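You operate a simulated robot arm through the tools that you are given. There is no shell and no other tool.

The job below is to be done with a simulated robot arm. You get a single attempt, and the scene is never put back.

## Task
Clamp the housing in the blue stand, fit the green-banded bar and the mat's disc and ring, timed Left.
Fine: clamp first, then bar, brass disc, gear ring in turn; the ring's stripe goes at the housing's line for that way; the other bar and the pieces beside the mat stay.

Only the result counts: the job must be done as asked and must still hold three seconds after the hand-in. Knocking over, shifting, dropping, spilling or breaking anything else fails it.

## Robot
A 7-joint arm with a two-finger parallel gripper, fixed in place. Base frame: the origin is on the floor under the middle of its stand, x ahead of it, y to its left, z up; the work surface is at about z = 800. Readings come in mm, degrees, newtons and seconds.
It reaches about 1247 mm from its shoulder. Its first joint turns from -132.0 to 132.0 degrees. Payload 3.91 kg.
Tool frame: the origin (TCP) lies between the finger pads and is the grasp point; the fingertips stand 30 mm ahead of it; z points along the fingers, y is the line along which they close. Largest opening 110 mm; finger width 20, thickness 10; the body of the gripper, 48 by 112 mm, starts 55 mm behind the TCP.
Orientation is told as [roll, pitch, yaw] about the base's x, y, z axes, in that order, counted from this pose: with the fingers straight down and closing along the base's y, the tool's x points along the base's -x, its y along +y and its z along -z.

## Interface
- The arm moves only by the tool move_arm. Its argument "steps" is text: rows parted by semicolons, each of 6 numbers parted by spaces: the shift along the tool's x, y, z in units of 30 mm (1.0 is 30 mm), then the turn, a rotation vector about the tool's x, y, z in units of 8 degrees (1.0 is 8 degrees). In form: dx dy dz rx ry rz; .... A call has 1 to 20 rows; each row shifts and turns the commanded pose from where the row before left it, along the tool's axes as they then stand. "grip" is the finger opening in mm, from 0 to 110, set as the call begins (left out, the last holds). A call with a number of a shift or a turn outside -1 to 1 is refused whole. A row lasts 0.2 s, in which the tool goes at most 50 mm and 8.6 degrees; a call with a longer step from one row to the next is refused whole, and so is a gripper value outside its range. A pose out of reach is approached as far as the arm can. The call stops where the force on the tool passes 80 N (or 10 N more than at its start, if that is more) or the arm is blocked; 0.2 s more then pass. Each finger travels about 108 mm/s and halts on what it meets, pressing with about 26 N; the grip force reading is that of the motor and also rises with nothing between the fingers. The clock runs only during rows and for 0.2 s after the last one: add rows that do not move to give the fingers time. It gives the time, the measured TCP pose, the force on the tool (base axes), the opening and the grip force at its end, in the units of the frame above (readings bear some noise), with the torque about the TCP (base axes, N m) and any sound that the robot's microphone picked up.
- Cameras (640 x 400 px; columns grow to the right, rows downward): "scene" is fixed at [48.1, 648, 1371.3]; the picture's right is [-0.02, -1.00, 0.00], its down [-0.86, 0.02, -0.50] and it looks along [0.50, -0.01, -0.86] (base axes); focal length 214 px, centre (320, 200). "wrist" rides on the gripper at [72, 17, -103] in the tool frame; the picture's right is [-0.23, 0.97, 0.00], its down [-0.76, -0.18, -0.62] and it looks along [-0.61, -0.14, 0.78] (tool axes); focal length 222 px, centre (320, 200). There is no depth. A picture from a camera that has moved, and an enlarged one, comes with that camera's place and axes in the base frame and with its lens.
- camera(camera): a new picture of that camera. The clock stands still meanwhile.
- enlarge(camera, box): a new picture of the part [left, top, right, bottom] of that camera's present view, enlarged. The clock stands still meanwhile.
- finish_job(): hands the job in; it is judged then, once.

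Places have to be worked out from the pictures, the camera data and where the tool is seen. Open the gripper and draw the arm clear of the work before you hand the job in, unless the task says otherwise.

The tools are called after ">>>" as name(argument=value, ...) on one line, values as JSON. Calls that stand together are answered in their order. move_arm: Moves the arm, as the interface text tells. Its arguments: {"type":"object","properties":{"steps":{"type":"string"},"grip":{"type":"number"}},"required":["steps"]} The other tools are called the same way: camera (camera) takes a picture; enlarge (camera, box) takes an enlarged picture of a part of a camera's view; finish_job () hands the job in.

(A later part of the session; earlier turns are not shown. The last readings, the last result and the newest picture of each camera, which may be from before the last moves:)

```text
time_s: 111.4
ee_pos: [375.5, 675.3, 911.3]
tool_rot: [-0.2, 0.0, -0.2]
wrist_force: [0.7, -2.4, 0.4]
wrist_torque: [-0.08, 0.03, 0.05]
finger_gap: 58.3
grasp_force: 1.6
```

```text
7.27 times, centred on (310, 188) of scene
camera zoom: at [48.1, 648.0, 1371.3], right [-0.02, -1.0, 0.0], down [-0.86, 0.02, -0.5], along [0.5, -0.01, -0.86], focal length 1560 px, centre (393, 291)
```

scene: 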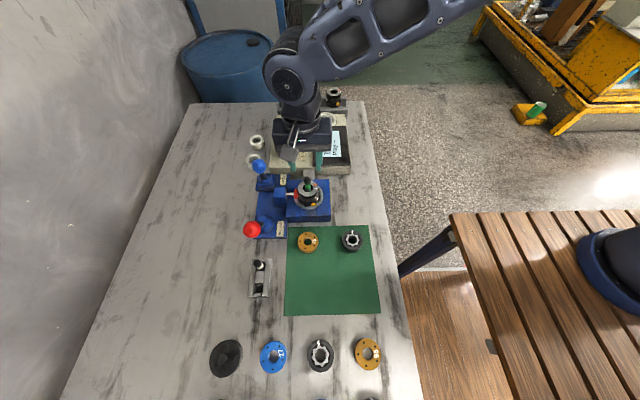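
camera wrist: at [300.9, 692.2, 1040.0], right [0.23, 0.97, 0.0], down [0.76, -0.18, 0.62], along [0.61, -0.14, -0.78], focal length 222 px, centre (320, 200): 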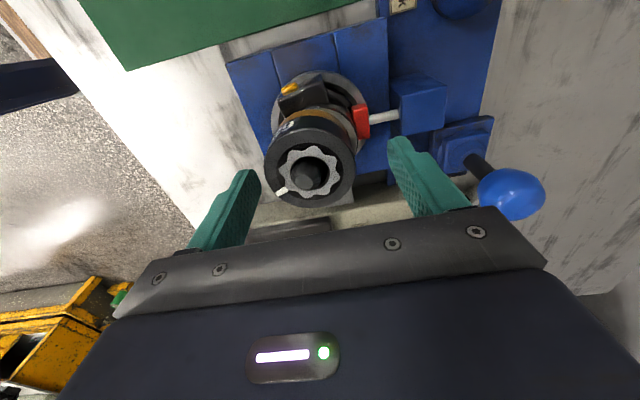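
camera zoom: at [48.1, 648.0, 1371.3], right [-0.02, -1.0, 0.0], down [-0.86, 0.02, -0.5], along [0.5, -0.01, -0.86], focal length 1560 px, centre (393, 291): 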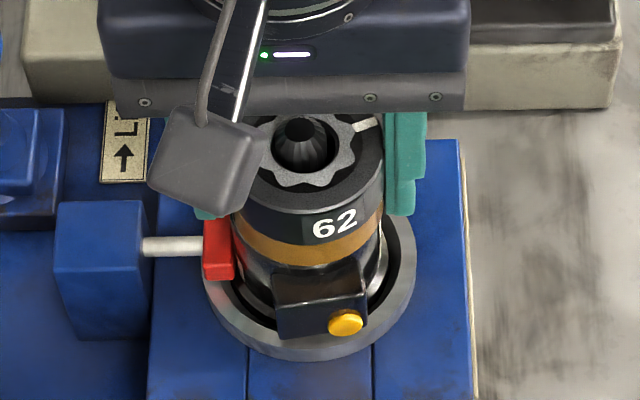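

Nearly straight now. I close the last bit until the fingers stop on the housing.

>>> move_arm(steps="0 0 0 0 0 0", grip=56.5)

>>> move_arm(steps="0 0 0 0 0 0", grip=55)

>>> enlarge(camera="wrist", box=[220, 80, 440, 230])

```text
time_s: 111.8
ee_pos: [375.0, 675.2, 911.0]
tool_rot: [-0.1, 0.1, -0.1]
wrist_force: [-1.5, -1.6, 0.1]
wrist_torque: [-0.03, -0.04, 0.0]
finger_gap: 57.4
grasp_force: 1.5
```

```text
time_s: 112.2
ee_pos: [375.1, 674.3, 911.5]
tool_rot: [-0.1, 0.0, -0.1]
wrist_force: [0.3, -2.2, 0.9]
wrist_torque: [-0.02, -0.01, 0.02]
finger_gap: 56.0
grasp_force: 1.3
```

```text
2.67 times, centred on (330, 155) of wrist
camera zoom: at [302.1, 692.9, 1014.1], right [0.23, 0.97, 0.0], down [0.76, -0.18, 0.62], along [0.61, -0.14, -0.78], focal length 592 px, centre (293, 320)
```

zoom: 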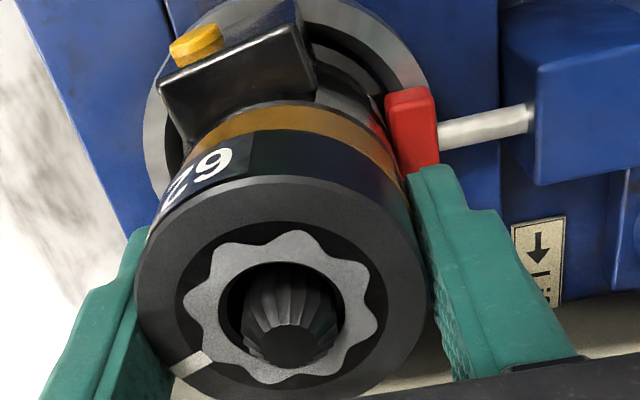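

Still moving with little force; I continue to 54 and 52.

>>> move_arm(steps="0 0 0 0 0 0", grip=54)

>>> move_arm(steps="0 0 0 0 0 0", grip=52.5)

>>> enlarge(camera="wrist", box=[220, 80, 440, 230])

>>> enlarge(camera="scene", box=[285, 160, 335, 215])

```text
time_s: 112.6
ee_pos: [374.1, 675.8, 911.9]
tool_rot: [-0.1, 0.1, -0.1]
wrist_force: [-0.2, -1.7, 1.1]
wrist_torque: [0.02, -0.01, -0.01]
finger_gap: 55.7
grasp_force: 26.1
```

```text
time_s: 113.0
ee_pos: [374.5, 674.9, 911.2]
tool_rot: [-0.1, 0.0, -0.1]
wrist_force: [0.9, -1.3, 1.0]
wrist_torque: [0.01, 0.0, 0.01]
finger_gap: 55.4
grasp_force: 26.1
```

```text
2.67 times, centred on (330, 155) of wrist
camera zoom: at [302.1, 692.9, 1014.2], right [0.23, 0.97, 0.0], down [0.76, -0.18, 0.62], along [0.61, -0.14, -0.78], focal length 592 px, centre (293, 320)
```

zoom: 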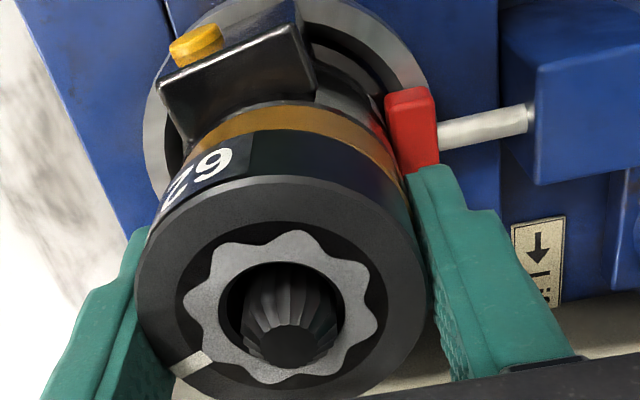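

```text
7.27 times, centred on (310, 188) of scene
camera zoom: at [48.1, 648.0, 1371.3], right [-0.02, -1.0, 0.0], down [-0.86, 0.02, -0.5], along [0.5, -0.01, -0.86], focal length 1560 px, centre (393, 291)
```

zoom: 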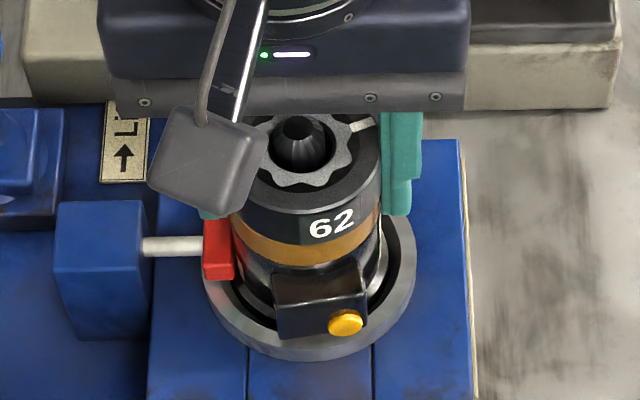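

The fingers now hold disc and housing aligned (gap 55.5 mm, net force ≈1 N). While held, I zoom in on the ring to measure its stripe angle.

>>> enlarge(camera="wrist", box=[260, 135, 390, 235])

```text
4.00 times, centred on (325, 185) of wrist
camera zoom: at [302.1, 692.9, 1014.2], right [0.23, 0.97, 0.0], down [0.76, -0.18, 0.62], along [0.61, -0.14, -0.78], focal length 888 px, centre (300, 260)
```

zoom: 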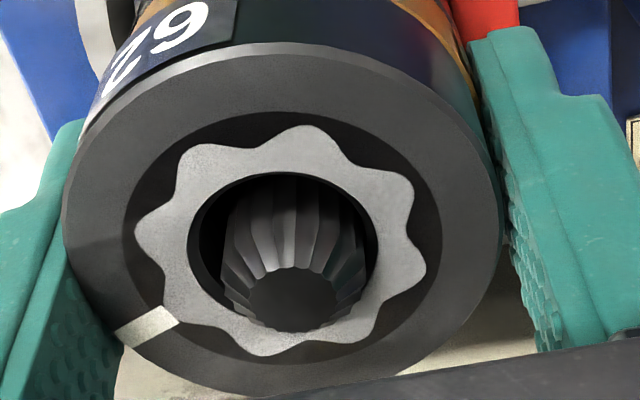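

The ring has turned to about −69° while sliding, so it needs about +6° back. I release in small increments so nothing is kicked.

>>> move_arm(steps="0 0 0 0 0 0", grip=56)

>>> move_arm(steps="0 0 0 0 0 0", grip=57)

>>> move_arm(steps="0 0 0 0 0 0", grip=58.5)

>>> move_arm(steps="0 0 0 0 0 0", grip=61)

>>> move_arm(steps="0 0 0 0 0 0", grip=66)

>>> enlarge(camera="wrist", box=[220, 80, 440, 230])

>>> enlarge(camera="scene", box=[285, 160, 335, 215])

```text
time_s: 113.4
ee_pos: [373.9, 673.5, 911.7]
tool_rot: [-0.1, 0.0, -0.1]
wrist_force: [-0.1, -0.8, -1.1]
wrist_torque: [-0.02, 0.01, 0.01]
finger_gap: 55.8
grasp_force: 0.1
```

```text
time_s: 113.8
ee_pos: [375.0, 675.2, 911.7]
tool_rot: [0.0, -0.1, 0.0]
wrist_force: [0.0, 0.7, 0.5]
wrist_torque: [0.02, 0.02, -0.01]
finger_gap: 56.5
grasp_force: 0.1
```

```text
time_s: 114.2
ee_pos: [374.4, 672.7, 911.5]
tool_rot: [-0.1, 0.0, 0.0]
wrist_force: [0.7, -0.1, -0.1]
wrist_torque: [0.02, 0.02, 0.0]
finger_gap: 58.2
grasp_force: 0.0
```

```text
time_s: 114.6
ee_pos: [374.3, 675.1, 911.9]
tool_rot: [-0.1, 0.0, -0.1]
wrist_force: [0.0, 0.1, 0.7]
wrist_torque: [-0.02, -0.05, 0.03]
finger_gap: 61.1
grasp_force: 0.1
```

```text
time_s: 115.0
ee_pos: [374.2, 675.2, 910.9]
tool_rot: [-0.1, 0.0, -0.1]
wrist_force: [-0.2, -0.1, 0.2]
wrist_torque: [0.01, 0.01, 0.02]
finger_gap: 66.0
grasp_force: 0.0
```

```text
2.67 times, centred on (330, 155) of wrist
camera zoom: at [302.1, 693.0, 1014.1], right [0.23, 0.97, 0.0], down [0.76, -0.18, 0.62], along [0.61, -0.14, -0.78], focal length 592 px, centre (293, 320)
```

zoom: 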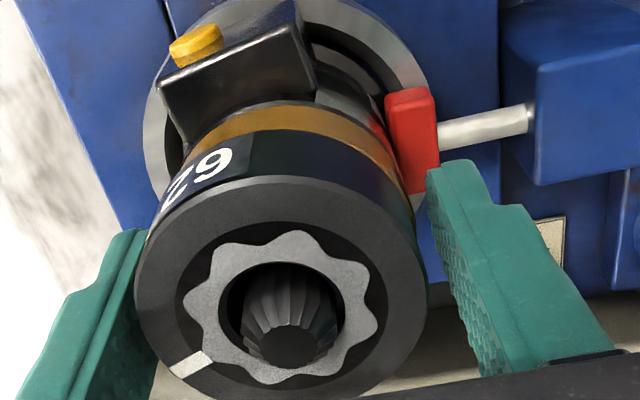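

```text
7.27 times, centred on (310, 188) of scene
camera zoom: at [48.1, 648.0, 1371.3], right [-0.02, -1.0, 0.0], down [-0.86, 0.02, -0.5], along [0.5, -0.01, -0.86], focal length 1560 px, centre (393, 291)
```

zoom: 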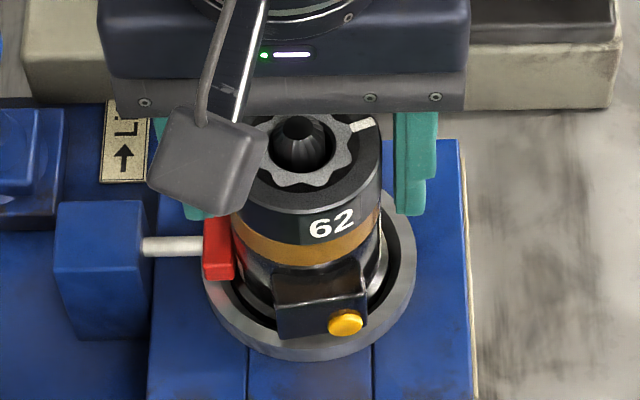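

Released cleanly; the stack stands straight and concentric. I now move up and swing the camera round to look at the orange line's side (yaw ≈ 117°) to compare the ring's stripe with the housing's line.

>>> move_arm(steps="0 0 -0.3 0 0 0; 0 0 -0.9 0 0 0; 0 0 -0.95 0 0 0; -0.193 -0.983 0 0 0 0; -0.193 -0.983 0 0 0 0; 0 0 0 0 0 -0.975; 0 0 0 0 0 -0.975; 0 0 0 0 0 -0.975; 0 0 0 0 0 -0.975; 0 0 0 0 0 -0.975; 0 0 0 0 0 -0.975; 0 0 0 0 0 -0.975; 0 0 0 0 0 -0.975; 0 0 0 0 0 -0.975; 0 0 0 0 0 -0.975; 0 0 0 0 0 -0.975; 0 0 0 0 0 -0.975; 0 0 0 0 0 -0.975; 0 0 0 0 0 -0.975; 0 0 0 0 0 -0.975", grip=66)

>>> camera(camera="wrist")

>>> enlarge(camera="wrist", box=[260, 100, 380, 210])

```text
time_s: 119.2
ee_pos: [386.1, 614.0, 977.4]
tool_rot: [0.0, 0.2, 116.9]
wrist_force: [-0.7, -0.1, 0.0]
wrist_torque: [0.05, -0.01, 0.0]
finger_gap: 65.9
grasp_force: 0.1
```

```text
taken
camera wrist: at [404.0, 543.0, 1080.1], right [-0.97, -0.24, 0.0], down [-0.19, 0.76, 0.62], along [-0.15, 0.6, -0.78], focal length 222 px, centre (320, 200)
```

wrist: 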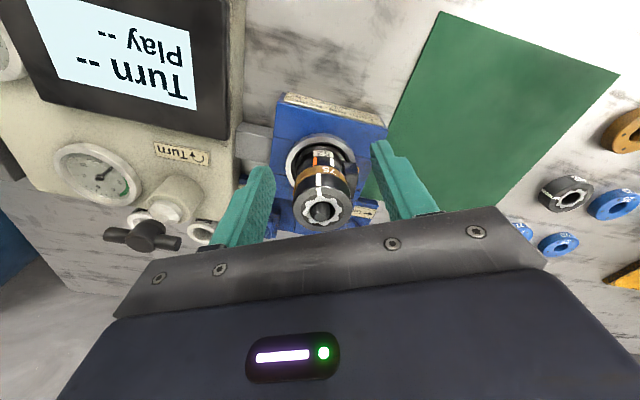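

```text
3.64 times, centred on (320, 155) of wrist
camera zoom: at [404.0, 543.0, 1080.1], right [-0.97, -0.24, 0.0], down [-0.19, 0.76, 0.62], along [-0.15, 0.6, -0.78], focal length 808 px, centre (320, 364)
```

zoom: 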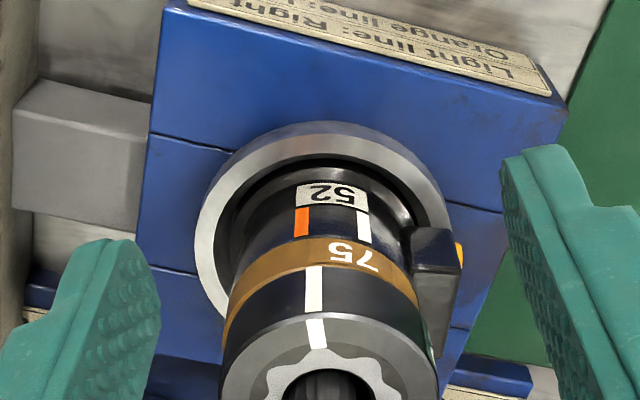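

This view shows both lines clearly: the ring's stripe lies a bit toward the white line. I zoom further to measure the angular error.

>>> enlarge(camera="wrist", box=[285, 145, 365, 210])

```text
6.15 times, centred on (325, 178) of wrist
camera zoom: at [404.0, 543.0, 1080.1], right [-0.97, -0.24, 0.0], down [-0.19, 0.76, 0.62], along [-0.15, 0.6, -0.78], focal length 1367 px, centre (289, 338)
```

zoom: 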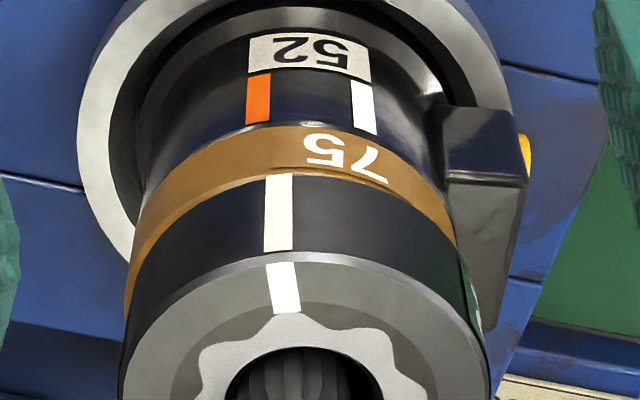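

Both lines measured in the same view: the stripe is about 7° clockwise of the orange line (−70° against −63°). I turn the gripper back to yaw 0 and return above the stack to regrip only the ring.

>>> move_arm(steps="0 0 0 0 0 0.9141; 0 0 0 0 0 0.9141; 0 0 0 0 0 0.9141; 0 0 0 0 0 0.9141; 0 0 0 0 0 0.9141; 0 0 0 0 0 0.9141; 0 0 0 0 0 0.9141; 0 0 0 0 0 0.9141; 0 0 0 0 0 0.9141; 0 0 0 0 0 0.9141; 0 0 0 0 0 0.9141; 0 0 0 0 0 0.9141; 0 0 0 0 0 0.9141; 0 0 0 0 0 0.9141; 0 0 0 0 0 0.9141; 0 0 0 0 0 0.9141; 0.173 0.678 0 0 0 0; 0.173 0.678 0 0 0 0; 0.173 0.678 0 0 0 0; 0 0 0 0 0 0", grip=80)

>>> enlarge(camera="wrist", box=[240, 80, 400, 220])

```text
time_s: 123.4
ee_pos: [371.0, 676.3, 977.6]
tool_rot: [-0.1, 0.1, 0.1]
wrist_force: [0.8, -0.3, 0.2]
wrist_torque: [-0.01, 0.01, -0.04]
finger_gap: 79.9
grasp_force: 0.0
```

```text
2.86 times, centred on (320, 150) of wrist
camera zoom: at [298.2, 693.6, 1079.5], right [0.23, 0.97, 0.0], down [0.76, -0.18, 0.62], along [0.61, -0.14, -0.78], focal length 635 px, centre (320, 343)
```

zoom: 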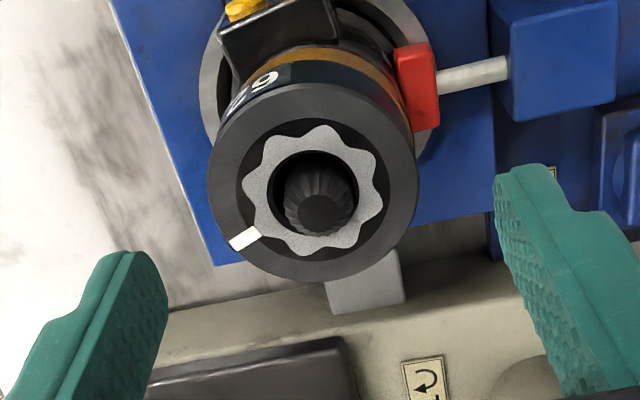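

The ring is within 0.5 mm of the finger midline. I lower around the ring so the tips stay a few mm above the disc.

>>> move_arm(steps="0 0 0.4 0 0 0; 0 0 0.4 0 0 0; 0 0 0.4 0 0 0; 0 0 0.17 0 0 0; 0 0 0 0 0 0", grip=76)

>>> enlarge(camera="wrist", box=[240, 100, 400, 230])

```text
time_s: 124.6
ee_pos: [370.3, 675.6, 936.7]
tool_rot: [-0.2, 0.0, 0.0]
wrist_force: [-0.4, 0.8, 0.6]
wrist_torque: [0.02, -0.02, 0.01]
finger_gap: 75.9
grasp_force: 0.1
```

```text
3.08 times, centred on (320, 165) of wrist
camera zoom: at [297.5, 693.1, 1038.5], right [0.23, 0.97, 0.0], down [0.76, -0.18, 0.62], along [0.61, -0.14, -0.78], focal length 684 px, centre (320, 308)
```

zoom: 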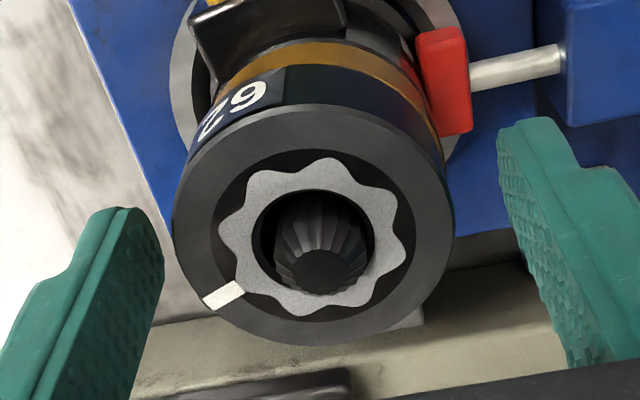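

Tips are ~5 mm above the disc. I close on the ring in small increments.

>>> move_arm(steps="0 0 0 0 0 0", grip=66)

>>> move_arm(steps="0 0 0 0 0 0", grip=60)

>>> move_arm(steps="0 0 0 0 0 0", grip=57)

>>> move_arm(steps="0 0 0 0 0 0", grip=55)

>>> move_arm(steps="0 0 0 0 0 0", grip=53.5)

>>> move_arm(steps="0 0 0 0 0 0", grip=52)

>>> enlarge(camera="wrist", box=[240, 100, 400, 230])

```text
time_s: 125.0
ee_pos: [370.1, 675.4, 935.2]
tool_rot: [-0.1, 0.1, 0.0]
wrist_force: [-0.3, 0.1, -0.6]
wrist_torque: [0.0, 0.01, 0.0]
finger_gap: 65.9
grasp_force: 0.0
```

```text
time_s: 125.4
ee_pos: [370.4, 674.6, 936.8]
tool_rot: [-0.1, 0.0, 0.0]
wrist_force: [0.0, 0.3, 0.4]
wrist_torque: [0.02, -0.01, 0.02]
finger_gap: 60.2
grasp_force: 0.1
```

```text
time_s: 125.8
ee_pos: [368.5, 675.0, 935.1]
tool_rot: [0.0, -0.1, 0.0]
wrist_force: [0.1, 0.5, -0.4]
wrist_torque: [0.0, 0.02, 0.0]
finger_gap: 56.8
grasp_force: 0.1
```

```text
time_s: 126.2
ee_pos: [369.5, 674.4, 934.8]
tool_rot: [-0.2, 0.0, 0.0]
wrist_force: [0.5, -0.4, 0.4]
wrist_torque: [0.0, 0.01, -0.01]
finger_gap: 54.9
grasp_force: 0.1
```

```text
time_s: 126.6
ee_pos: [370.5, 674.9, 935.2]
tool_rot: [-0.1, -0.1, 0.1]
wrist_force: [-0.4, -1.3, 0.3]
wrist_torque: [-0.02, 0.01, -0.03]
finger_gap: 53.9
grasp_force: 0.2
```

```text
time_s: 127.0
ee_pos: [371.6, 674.3, 936.4]
tool_rot: [-0.2, -0.1, -0.1]
wrist_force: [0.1, -0.6, -0.7]
wrist_torque: [-0.02, 0.0, 0.01]
finger_gap: 52.7
grasp_force: 0.2
```

```text
3.08 times, centred on (320, 165) of wrist
camera zoom: at [297.6, 693.1, 1038.5], right [0.23, 0.97, 0.0], down [0.76, -0.18, 0.62], along [0.61, -0.14, -0.78], focal length 684 px, centre (320, 308)
```

zoom: 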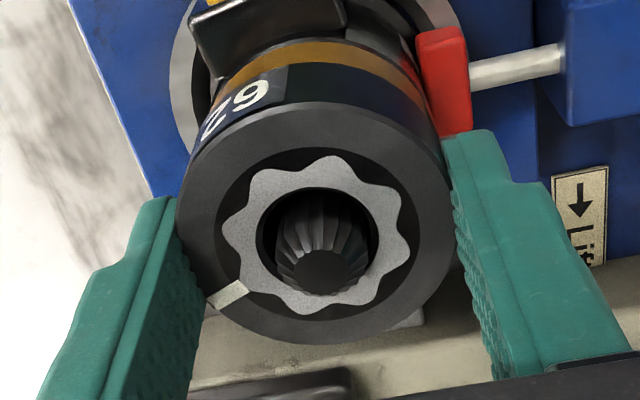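

The fingers are just touching the ring. I close fully, then turn the gripper by +6.8° in small steps.

>>> move_arm(steps="0 0 0 0 0 0", grip=50.5)

>>> move_arm(steps="0 0 0 0 0 0; 0 0 0 0 0 0", grip=46)

>>> move_arm(steps="0 0 0 0 0 -0.1; 0 0 0 0 0 -0.2; 0 0 0 0 0 -0.25; 0 0 0 0 0 -0.2; 0 0 0 0 0 -0.1; 0 0 0 0 0 0", grip=46)

>>> enlarge(camera="wrist", box=[240, 100, 400, 230])

>>> enlarge(camera="scene", box=[285, 160, 335, 215])

```text
time_s: 127.4
ee_pos: [370.0, 674.2, 935.5]
tool_rot: [0.0, -0.1, -0.1]
wrist_force: [0.7, 0.4, 1.3]
wrist_torque: [0.05, -0.03, -0.01]
finger_gap: 51.9
grasp_force: 26.1
```

```text
time_s: 128.0
ee_pos: [370.0, 674.2, 935.7]
tool_rot: [-0.1, 0.1, 0.0]
wrist_force: [0.1, -1.3, 1.3]
wrist_torque: [0.03, -0.02, -0.04]
finger_gap: 51.5
grasp_force: 26.2
```

```text
time_s: 129.4
ee_pos: [370.5, 676.0, 935.5]
tool_rot: [-0.1, -0.1, 6.8]
wrist_force: [1.8, -2.6, 9.0]
wrist_torque: [-0.15, -0.01, 0.02]
finger_gap: 51.6
grasp_force: 25.9
```

```text
3.08 times, centred on (320, 165) of wrist
camera zoom: at [296.5, 685.0, 1038.5], right [0.11, 0.99, 0.0], down [0.78, -0.09, 0.62], along [0.62, -0.07, -0.78], focal length 684 px, centre (320, 308)
```

zoom: 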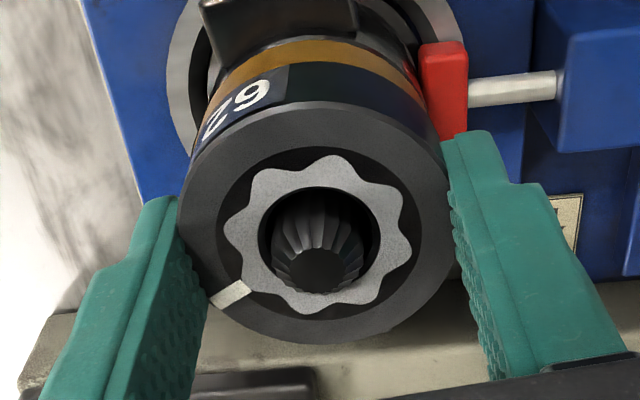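

```text
7.27 times, centred on (310, 188) of scene
camera zoom: at [48.1, 648.0, 1371.3], right [-0.02, -1.0, 0.0], down [-0.86, 0.02, -0.5], along [0.5, -0.01, -0.86], focal length 1560 px, centre (393, 291)
```

zoom: 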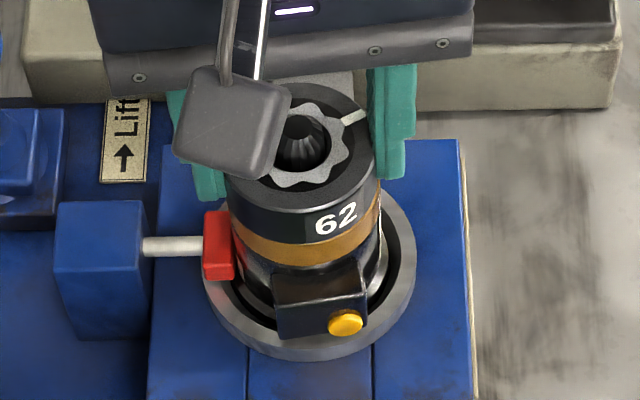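

The ring turned with the gripper (now yaw 6.8°). I relieve the residual 9 N vertical load before releasing.

>>> move_arm(steps="0 0 -0.04 0 0 0; 0 0 0 0 0 0", grip=46)

```text
time_s: 130.0
ee_pos: [369.9, 676.2, 936.1]
tool_rot: [-0.2, 0.0, 6.7]
wrist_force: [0.2, -0.2, -1.0]
wrist_torque: [0.01, -0.01, 0.0]
finger_gap: 51.5
grasp_force: 26.1
```

Forces are now near zero, so I open in tiny increments.

>>> move_arm(steps="0 0 0 0 0 0", grip=52)

>>> move_arm(steps="0 0 0 0 0 0", grip=53)

>>> move_arm(steps="0 0 0 0 0 0", grip=54)

>>> move_arm(steps="0 0 0 0 0 0", grip=56)

>>> move_arm(steps="0 0 0 0 0 0", grip=60)

>>> move_arm(steps="0 0 0 0 0 0", grip=68)

>>> enlarge(camera="wrist", box=[240, 100, 400, 230])

>>> enlarge(camera="scene", box=[285, 160, 335, 215])

```text
time_s: 130.4
ee_pos: [370.0, 675.6, 936.6]
tool_rot: [-0.1, 0.0, 6.7]
wrist_force: [-0.7, -0.5, 0.7]
wrist_torque: [0.0, 0.02, -0.02]
finger_gap: 52.0
grasp_force: 0.1
```

```text
time_s: 130.8
ee_pos: [370.3, 675.3, 936.7]
tool_rot: [-0.1, 0.0, 6.8]
wrist_force: [-0.4, 0.2, 0.2]
wrist_torque: [0.0, 0.0, 0.02]
finger_gap: 53.0
grasp_force: 0.2
```

```text
time_s: 131.2
ee_pos: [370.1, 676.3, 936.4]
tool_rot: [-0.1, 0.0, 6.8]
wrist_force: [0.1, 0.1, -0.1]
wrist_torque: [0.0, -0.01, -0.04]
finger_gap: 53.8
grasp_force: 0.1
```

```text
time_s: 131.6
ee_pos: [370.1, 676.7, 936.4]
tool_rot: [-0.1, 0.0, 6.9]
wrist_force: [-0.1, 1.0, -0.3]
wrist_torque: [0.01, 0.0, -0.04]
finger_gap: 56.1
grasp_force: 0.0
```

```text
time_s: 132.0
ee_pos: [370.3, 675.8, 935.7]
tool_rot: [-0.1, 0.0, 6.8]
wrist_force: [-0.2, 0.2, 0.5]
wrist_torque: [-0.04, 0.01, 0.01]
finger_gap: 59.7
grasp_force: 0.0
```

```text
time_s: 132.4
ee_pos: [370.5, 675.9, 936.2]
tool_rot: [-0.1, 0.1, 6.8]
wrist_force: [0.0, -0.1, 0.2]
wrist_torque: [0.02, 0.0, 0.0]
finger_gap: 68.3
grasp_force: 0.1
```

```text
3.08 times, centred on (320, 165) of wrist
camera zoom: at [296.4, 685.3, 1039.1], right [0.11, 0.99, 0.0], down [0.78, -0.09, 0.62], along [0.62, -0.07, -0.78], focal length 684 px, centre (320, 308)
```

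zoom: 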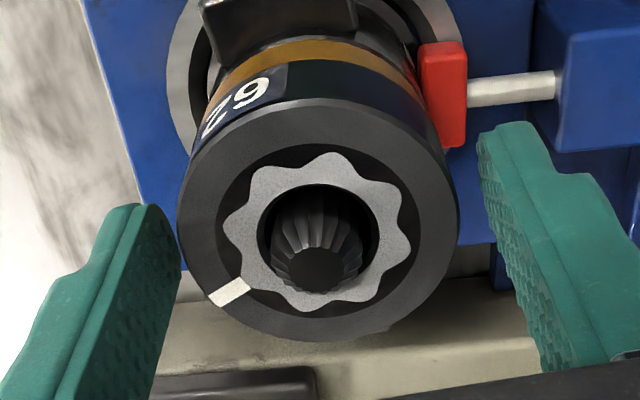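

```text
7.27 times, centred on (310, 188) of scene
camera zoom: at [48.1, 648.0, 1371.3], right [-0.02, -1.0, 0.0], down [-0.86, 0.02, -0.5], along [0.5, -0.01, -0.86], focal length 1560 px, centre (393, 291)
```

zoom: 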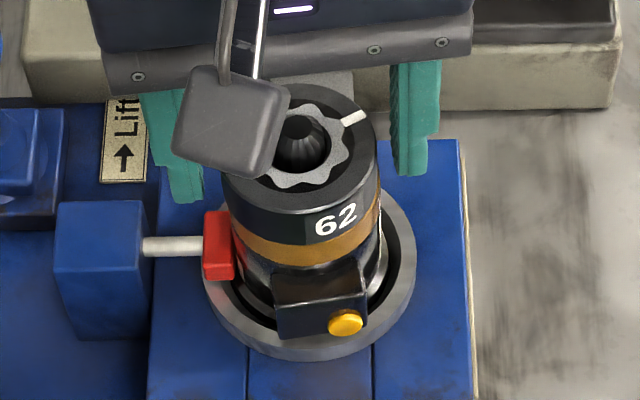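

Released with no disturbance. I rise and swing round to the orange-line side again to verify the stripe.

>>> move_arm(steps="0 0 -0.5 0 0 0; 0 0 -0.9 0 0 0; -0.097 -0.694 0 0 0 0; -0.097 -0.694 0 0 0 0; -0.097 -0.694 0 0 0 0; 0 0 0 0 0 -0.984; 0 0 0 0 0 -0.984; 0 0 0 0 0 -0.984; 0 0 0 0 0 -0.984; 0 0 0 0 0 -0.984; 0 0 0 0 0 -0.984; 0 0 0 0 0 -0.984; 0 0 0 0 0 -0.984; 0 0 0 0 0 -0.984; 0 0 0 0 0 -0.984; 0 0 0 0 0 -0.984; 0 0 0 0 0 -0.984; 0 0 0 0 0 -0.984; 0 0 0 0 0 -0.984; 0 0 0 0 0 0", grip=68)

>>> enlarge(camera="wrist", box=[285, 145, 365, 210])

>>> camera(camera="wrist")

```text
time_s: 136.6
ee_pos: [386.7, 614.1, 978.5]
tool_rot: [0.0, 0.1, 116.9]
wrist_force: [0.5, 0.8, -0.6]
wrist_torque: [0.0, -0.02, 0.0]
finger_gap: 67.9
grasp_force: 0.1
```

```text
6.15 times, centred on (325, 178) of wrist
camera zoom: at [404.1, 543.3, 1081.5], right [-0.97, -0.24, 0.0], down [-0.19, 0.76, 0.62], along [-0.15, 0.6, -0.78], focal length 1367 px, centre (289, 338)
```

zoom: 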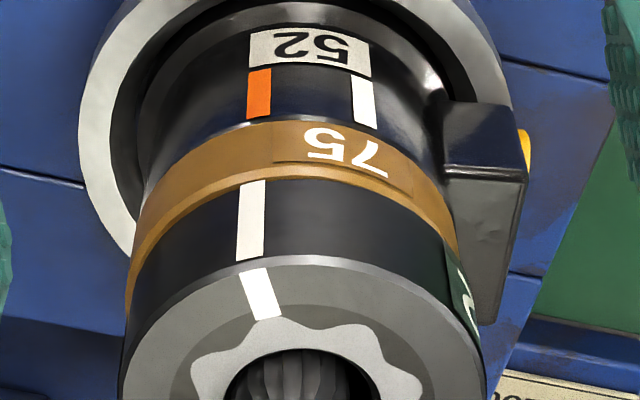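

```text
taken
camera wrist: at [404.1, 543.3, 1081.5], right [-0.97, -0.24, 0.0], down [-0.19, 0.76, 0.62], along [-0.15, 0.6, -0.78], focal length 222 px, centre (320, 200)
```

wrist: 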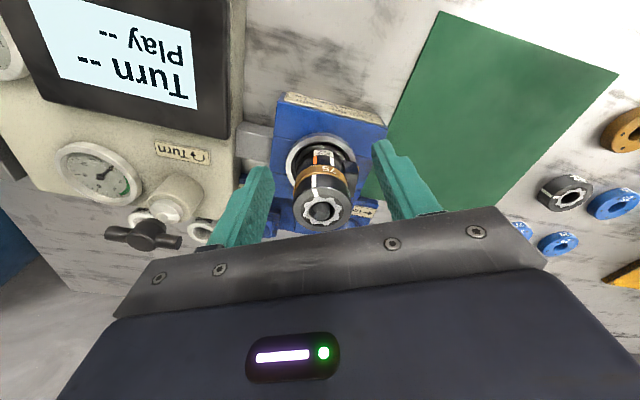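

The stripe now looks in line with the orange mark. For an unbiased angle I repeat the same straight-down view I used to measure the orange line (−62.8°); first turning back to yaw 0.

>>> move_arm(steps="0 0 0 0 0 0.9743; 0 0 0 0 0 0.9743; 0 0 0 0 0 0.9743; 0 0 0 0 0 0.9743; 0 0 0 0 0 0.9743; 0 0 0 0 0 0.9743; 0 0 0 0 0 0.9743; 0 0 0 0 0 0.9743; 0 0 0 0 0 0.9743; 0 0 0 0 0 0.9743; 0 0 0 0 0 0.9743; 0 0 0 0 0 0.9743; 0 0 0 0 0 0.9743; 0 0 0 0 0 0.9743; 0 0 0 0 0 0.9743; 0.03 0.795 0 0 0 0; 0.03 0.795 0 0 0 0; 0.03 0.795 0 0 0 0; 0 0 0 0 0 0", grip=68)

>>> move_arm(steps="0 0 -0.3 0 0 0; 0 0 0 0 0.942 0; 0 0 0 0 0.942 0; 0 0 0 0 0.942 0; 0 0 0 0 0.942 0; 0 0 0 0 0.942 0; 0 0 0 0 0 0", grip=68)

>>> camera(camera="wrist")

>>> enlarge(camera="wrist", box=[280, 140, 360, 215])

```text
time_s: 140.6
ee_pos: [383.4, 686.0, 978.6]
tool_rot: [-0.2, 0.0, 0.1]
wrist_force: [-0.3, -0.8, -0.2]
wrist_torque: [-0.02, 0.02, -0.03]
finger_gap: 68.1
grasp_force: 0.1
```

```text
time_s: 142.2
ee_pos: [383.8, 685.7, 988.3]
tool_rot: [-0.2, 37.6, 0.1]
wrist_force: [-0.3, 0.5, -0.7]
wrist_torque: [0.03, 0.01, 0.02]
finger_gap: 67.8
grasp_force: 0.0
```

```text
taken
camera wrist: at [388.8, 703.9, 1113.4], right [0.18, 0.97, -0.14], down [0.98, -0.18, 0.03], along [0.0, -0.14, -0.99], focal length 222 px, centre (320, 200)
```

wrist: 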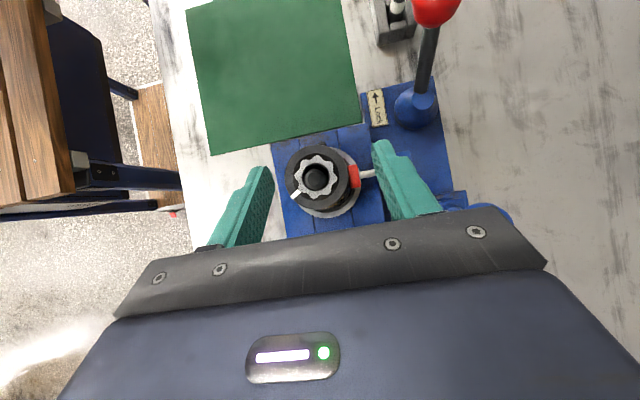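

```text
5.33 times, centred on (320, 178) of wrist
camera zoom: at [388.8, 703.9, 1113.4], right [0.18, 0.97, -0.14], down [0.98, -0.18, 0.03], along [0.0, -0.14, -0.99], focal length 1185 px, centre (320, 320)
```

zoom: 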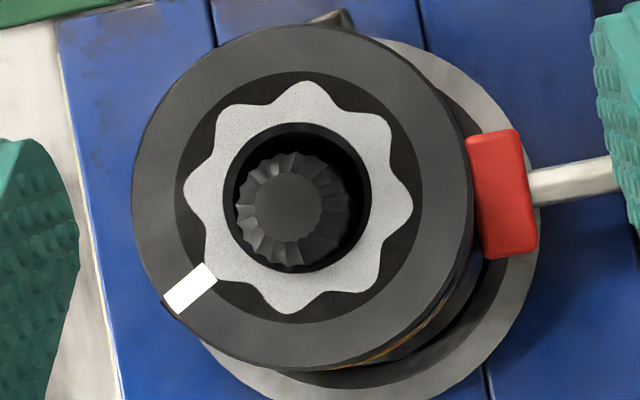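

The ring is well centred; I zoom in more on the stripe in this straight-down view for a precise angle.

>>> enlarge(camera="wrist", box=[284, 143, 352, 212])

>>> enlarge(camera="wrist", box=[285, 172, 325, 202])

```text
5.80 times, centred on (318, 178) of wrist
camera zoom: at [388.8, 703.9, 1113.4], right [0.18, 0.97, -0.14], down [0.98, -0.18, 0.03], along [0.0, -0.14, -0.99], focal length 1288 px, centre (332, 330)
```

zoom: 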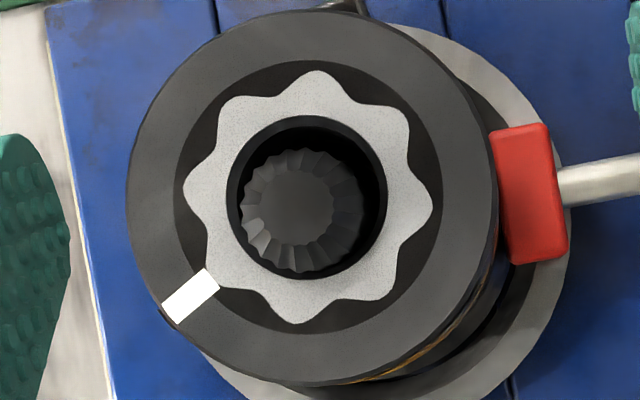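

```text
13.33 times, centred on (305, 187) of wrist
camera zoom: at [388.8, 703.9, 1113.4], right [0.18, 0.97, -0.14], down [0.98, -0.18, 0.03], along [0.0, -0.14, -0.99], focal length 2962 px, centre (520, 373)
```

zoom: 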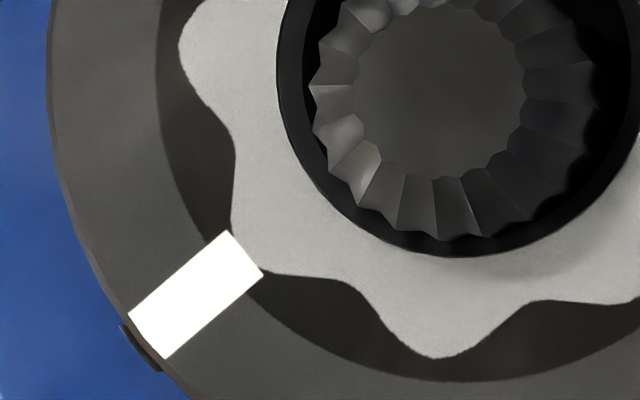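

The ring measures −61.1° against the orange line's −62.9°, i.e. about 1.9° too far. The stack is otherwise upright and concentric, so I will make one small −2° correction the same gentle way; first I straighten the tool above the ring.

>>> move_arm(steps="0 0 0 0 -0.942 0; 0 0 0 0 -0.942 0; 0 0 0 0 -0.942 0; 0 0 0 0 -0.942 0; 0 0 0 0 -0.942 0; 0.443 -0.343 0 0 0 0; 0 0 0 0 0 0", grip=76)

>>> enlarge(camera="wrist", box=[240, 80, 400, 220])

```text
time_s: 143.8
ee_pos: [371.4, 675.7, 988.3]
tool_rot: [-0.2, -0.1, 0.1]
wrist_force: [-0.5, -0.4, 0.4]
wrist_torque: [0.01, 0.0, 0.0]
finger_gap: 75.9
grasp_force: 0.1
```

```text
2.86 times, centred on (320, 150) of wrist
camera zoom: at [297.7, 692.6, 1090.4], right [0.23, 0.97, 0.0], down [0.76, -0.18, 0.62], along [0.61, -0.14, -0.78], focal length 635 px, centre (320, 343)
```

zoom: 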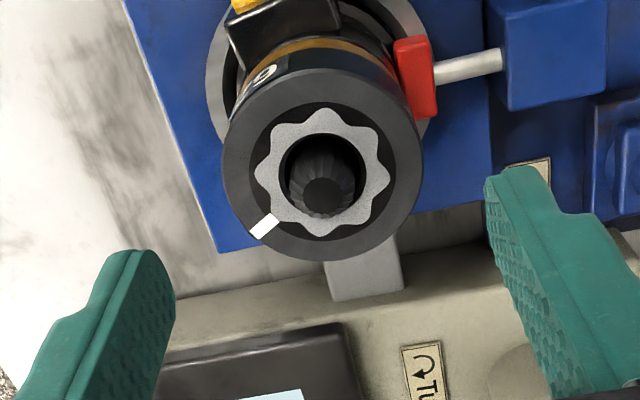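

I shift 1.3 mm in +y and come down around the ring as before.

>>> move_arm(steps="0 0.043 0 0 0 0; 0 0 0.5 0 0 0; 0 0 0.5 0 0 0; 0 0 0.5 0 0 0; 0 0 0.22 0 0 0; 0 0 0 0 0 0", grip=76)

>>> enlarge(camera="wrist", box=[240, 100, 400, 230])

```text
time_s: 145.2
ee_pos: [369.5, 676.2, 936.8]
tool_rot: [-0.1, 0.1, 0.1]
wrist_force: [0.5, 1.1, 0.4]
wrist_torque: [-0.01, -0.01, 0.02]
finger_gap: 75.9
grasp_force: 0.0
```

```text
3.08 times, centred on (320, 165) of wrist
camera zoom: at [297.1, 694.0, 1039.5], right [0.23, 0.97, 0.0], down [0.76, -0.18, 0.62], along [0.61, -0.14, -0.78], focal length 684 px, centre (320, 308)
```

zoom: 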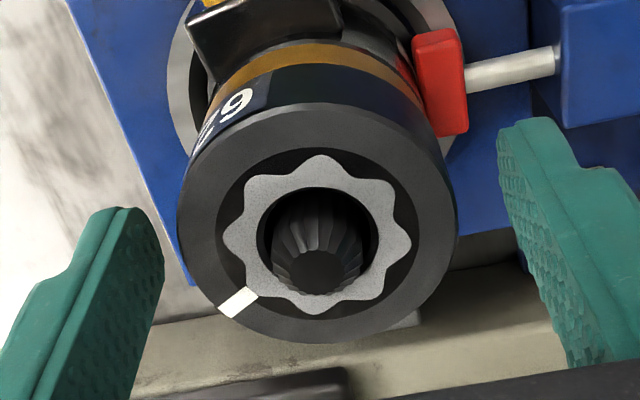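

Positions look right. I close in small increments onto the ring.

>>> move_arm(steps="0 0 0 0 0 0", grip=64)

>>> move_arm(steps="0 0 0 0 0 0", grip=58)

>>> move_arm(steps="0 0 0 0 0 0", grip=55.5)

>>> move_arm(steps="0 0 0 0 0 0", grip=54)

>>> move_arm(steps="0 0 0 0 0 0", grip=53)

>>> move_arm(steps="0 0 0 0 0 0", grip=52)

>>> move_arm(steps="0 0 0 0 0 0; 0 0 0 0 0 0", grip=49)

>>> enlarge(camera="wrist", box=[240, 100, 400, 230])

```text
time_s: 145.6
ee_pos: [370.2, 677.0, 936.9]
tool_rot: [-0.2, 0.0, 0.2]
wrist_force: [0.7, -0.5, -1.0]
wrist_torque: [0.0, -0.02, -0.02]
finger_gap: 64.1
grasp_force: 0.1
```

```text
time_s: 146.0
ee_pos: [370.4, 677.2, 936.2]
tool_rot: [-0.1, 0.1, 0.1]
wrist_force: [0.3, -0.6, -1.2]
wrist_torque: [-0.01, 0.01, -0.02]
finger_gap: 58.0
grasp_force: 0.1
```

```text
time_s: 146.4
ee_pos: [369.1, 675.8, 937.0]
tool_rot: [-0.2, 0.1, 0.1]
wrist_force: [-0.8, 0.0, -0.3]
wrist_torque: [0.0, -0.01, 0.0]
finger_gap: 55.6
grasp_force: 0.0
```

```text
time_s: 146.8
ee_pos: [369.3, 675.8, 937.3]
tool_rot: [-0.2, 0.1, 0.1]
wrist_force: [0.9, -0.9, -0.8]
wrist_torque: [-0.05, -0.03, -0.02]
finger_gap: 54.5
grasp_force: 0.6
```

```text
time_s: 147.2
ee_pos: [369.3, 675.9, 937.4]
tool_rot: [-0.1, 0.0, 0.1]
wrist_force: [-0.1, -0.5, 1.7]
wrist_torque: [0.01, -0.01, 0.01]
finger_gap: 53.9
grasp_force: 1.2
```

```text
time_s: 147.6
ee_pos: [369.2, 676.0, 937.7]
tool_rot: [-0.2, 0.0, 0.0]
wrist_force: [-0.3, -2.0, 0.3]
wrist_torque: [0.02, 0.01, 0.03]
finger_gap: 53.4
grasp_force: 25.8
```

```text
time_s: 148.2
ee_pos: [369.4, 675.7, 936.9]
tool_rot: [0.0, 0.0, 0.1]
wrist_force: [-0.5, -0.4, 1.1]
wrist_torque: [0.01, 0.08, -0.01]
finger_gap: 53.4
grasp_force: 25.8
```

```text
3.08 times, centred on (320, 165) of wrist
camera zoom: at [297.1, 694.0, 1039.5], right [0.23, 0.97, 0.0], down [0.76, -0.18, 0.62], along [0.61, -0.14, -0.78], focal length 684 px, centre (320, 308)
```

zoom: 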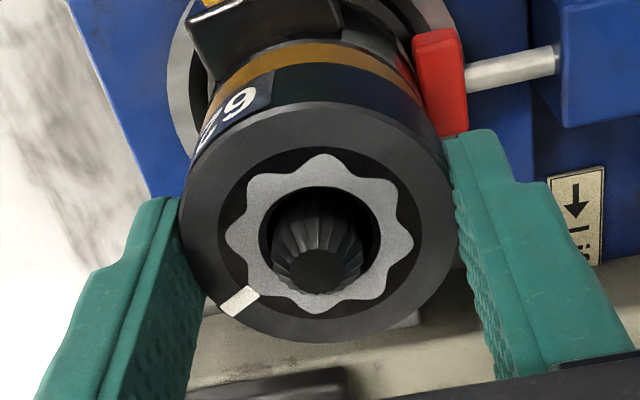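

Gripped with only ~1 N net load. I turn by −2° in small steps and read the forces.

>>> move_arm(steps="0 0 0 0 0 0.07; 0 0 0 0 0 0.11; 0 0 0 0 0 0.07; 0 0 0 0 0 0", grip=49)

>>> enlarge(camera="wrist", box=[240, 100, 400, 230])

```text
time_s: 149.2
ee_pos: [369.4, 678.0, 937.1]
tool_rot: [-0.1, -0.2, -1.9]
wrist_force: [1.4, -0.3, 0.3]
wrist_torque: [0.07, -0.02, -0.03]
finger_gap: 53.4
grasp_force: 25.5
```

```text
3.08 times, centred on (320, 165) of wrist
camera zoom: at [298.0, 697.8, 1039.6], right [0.26, 0.97, 0.0], down [0.75, -0.2, 0.62], along [0.6, -0.16, -0.78], focal length 684 px, centre (320, 308)
```

zoom: 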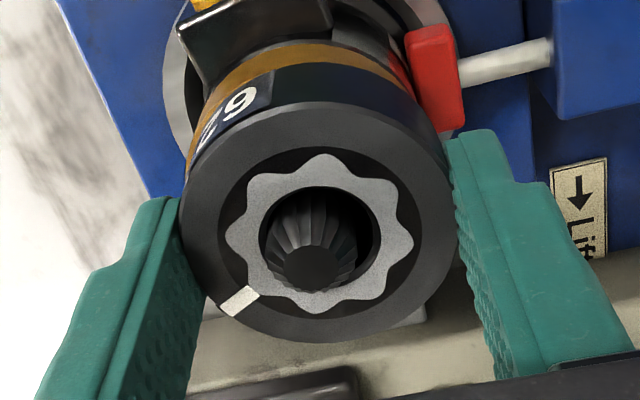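

The arm drifted ~1.4 mm in +y with the ring during the turn, so I shift it back by 1.8 mm while holding, then check.

>>> move_arm(steps="0 -0.03 0 0 0 0; 0 -0.03 0 0 0 0; 0 0 0 0 0 0", grip=49)

>>> enlarge(camera="wrist", box=[240, 100, 400, 230])

```text
time_s: 150.0
ee_pos: [369.0, 675.0, 937.0]
tool_rot: [-0.1, -0.1, -1.8]
wrist_force: [1.0, 3.2, 4.3]
wrist_torque: [0.26, -0.02, 0.01]
finger_gap: 53.3
grasp_force: 26.2
```

```text
3.08 times, centred on (320, 165) of wrist
camera zoom: at [297.5, 696.3, 1039.6], right [0.26, 0.97, 0.0], down [0.75, -0.2, 0.62], along [0.6, -0.16, -0.78], focal length 684 px, centre (320, 308)
```

zoom: 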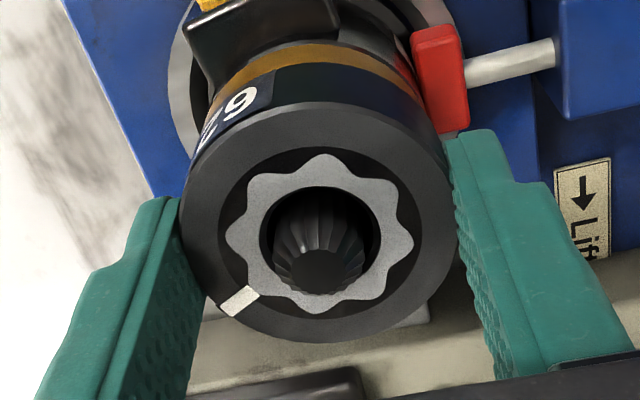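

The bar is centred in the ring again. I relieve the small remaining load and then open in tiny increments.

>>> move_arm(steps="0 0.01 -0.02 0 0 0; 0 0 0 0 0 0", grip=49)

```text
time_s: 150.6
ee_pos: [369.7, 676.8, 936.1]
tool_rot: [-0.1, 0.0, -1.9]
wrist_force: [0.2, -1.5, -0.1]
wrist_torque: [0.04, -0.04, -0.03]
finger_gap: 53.3
grasp_force: 25.8
```

>>> move_arm(steps="0 0 0 0 0 0", grip=53.6)

>>> move_arm(steps="0 0 0 0 0 0", grip=54.2)

>>> move_arm(steps="0 0 0 0 0 0", grip=55)

>>> move_arm(steps="0 0 0 0 0 0", grip=57)

>>> move_arm(steps="0 0 0 0 0 0", grip=61)

>>> move_arm(steps="0 0 0 0 0 0", grip=70)

>>> enlarge(camera="wrist", box=[240, 100, 400, 230])

>>> enlarge(camera="scene", box=[285, 160, 335, 215])

```text
time_s: 151.0
ee_pos: [370.3, 676.6, 936.6]
tool_rot: [0.0, 0.1, -1.9]
wrist_force: [0.1, -0.7, -1.1]
wrist_torque: [0.0, -0.02, 0.03]
finger_gap: 54.0
grasp_force: 1.0
```

```text
time_s: 151.4
ee_pos: [369.2, 676.5, 937.2]
tool_rot: [0.0, 0.0, -1.9]
wrist_force: [0.0, -0.1, 0.0]
wrist_torque: [-0.02, -0.04, -0.03]
finger_gap: 54.1
grasp_force: 0.0
```

```text
time_s: 151.8
ee_pos: [370.3, 677.8, 936.6]
tool_rot: [-0.1, 0.1, -1.9]
wrist_force: [0.1, -0.3, -0.4]
wrist_torque: [0.03, 0.01, 0.0]
finger_gap: 54.8
grasp_force: 0.1
```

```text
time_s: 152.2
ee_pos: [369.3, 677.4, 938.2]
tool_rot: [-0.1, 0.0, -1.9]
wrist_force: [-0.4, -0.8, -0.2]
wrist_torque: [0.0, -0.02, 0.01]
finger_gap: 57.2
grasp_force: 0.1
```

```text
time_s: 152.6
ee_pos: [370.0, 676.4, 938.0]
tool_rot: [-0.2, 0.0, -2.0]
wrist_force: [-0.1, 0.5, 0.3]
wrist_torque: [-0.02, 0.01, 0.04]
finger_gap: 61.0
grasp_force: 0.0
```

```text
time_s: 153.0
ee_pos: [369.3, 677.5, 937.8]
tool_rot: [-0.1, 0.1, -1.9]
wrist_force: [0.8, 0.3, 0.1]
wrist_torque: [0.05, 0.0, 0.01]
finger_gap: 70.1
grasp_force: 0.1
```

```text
3.08 times, centred on (320, 165) of wrist
camera zoom: at [297.3, 696.9, 1039.9], right [0.26, 0.97, 0.0], down [0.75, -0.2, 0.62], along [0.6, -0.16, -0.78], focal length 684 px, centre (320, 308)
```

zoom: 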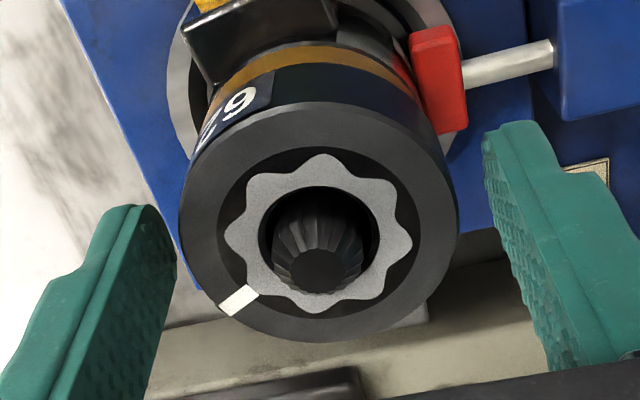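

```text
7.27 times, centred on (310, 188) of scene
camera zoom: at [48.1, 648.0, 1371.3], right [-0.02, -1.0, 0.0], down [-0.86, 0.02, -0.5], along [0.5, -0.01, -0.86], focal length 1560 px, centre (393, 291)
```

zoom: 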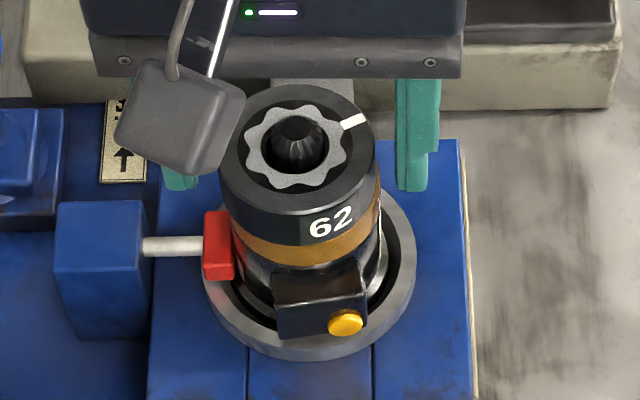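

Released without any kick. I rise and take the straight-down view again to verify the final angle and centring.

>>> move_arm(steps="0 0 -0.5 0 0 0; 0 0 -0.9 0 0 0; 0 0 -0.3 0 0 0; 0 0 0 0 0 -0.2375; -0.45 0.31 0 0 0 0; 0 0 0 0 0.942 0; 0 0 0 0 0.942 0; 0 0 0 0 0.942 0; 0 0 0 0 0.942 0; 0 0 0 0 0.942 0; 0 0 0 0 0 0; 0 0 0 0 0 0", grip=70)

>>> enlarge(camera="wrist", box=[284, 143, 352, 212])

>>> enlarge(camera="wrist", box=[285, 172, 325, 202])

```text
time_s: 155.6
ee_pos: [382.6, 685.3, 986.8]
tool_rot: [-0.1, 37.7, -0.1]
wrist_force: [0.8, 1.0, 0.2]
wrist_torque: [0.01, 0.0, -0.02]
finger_gap: 69.8
grasp_force: 0.0
```

```text
5.80 times, centred on (318, 178) of wrist
camera zoom: at [389.2, 704.0, 1112.8], right [0.18, 0.97, -0.14], down [0.98, -0.18, 0.03], along [0.0, -0.14, -0.99], focal length 1288 px, centre (332, 330)
```

zoom: 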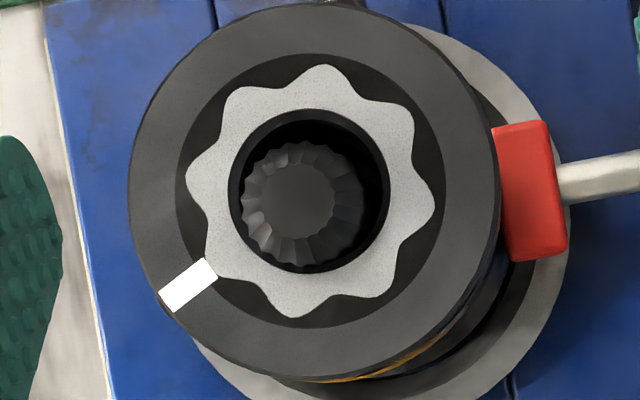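

```text
13.33 times, centred on (305, 187) of wrist
camera zoom: at [389.2, 704.0, 1112.8], right [0.18, 0.97, -0.14], down [0.98, -0.18, 0.03], along [0.0, -0.14, -0.99], focal length 2962 px, centre (520, 373)
```

zoom: 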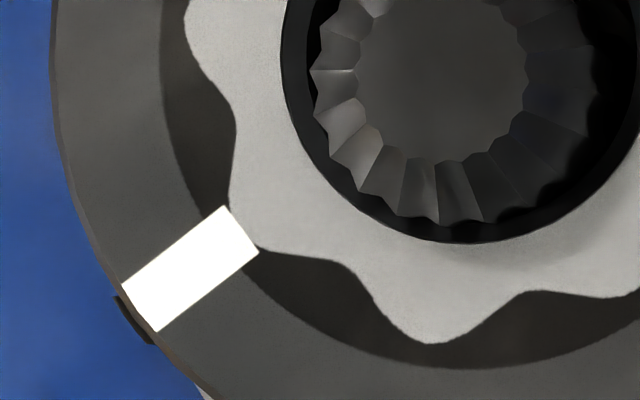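

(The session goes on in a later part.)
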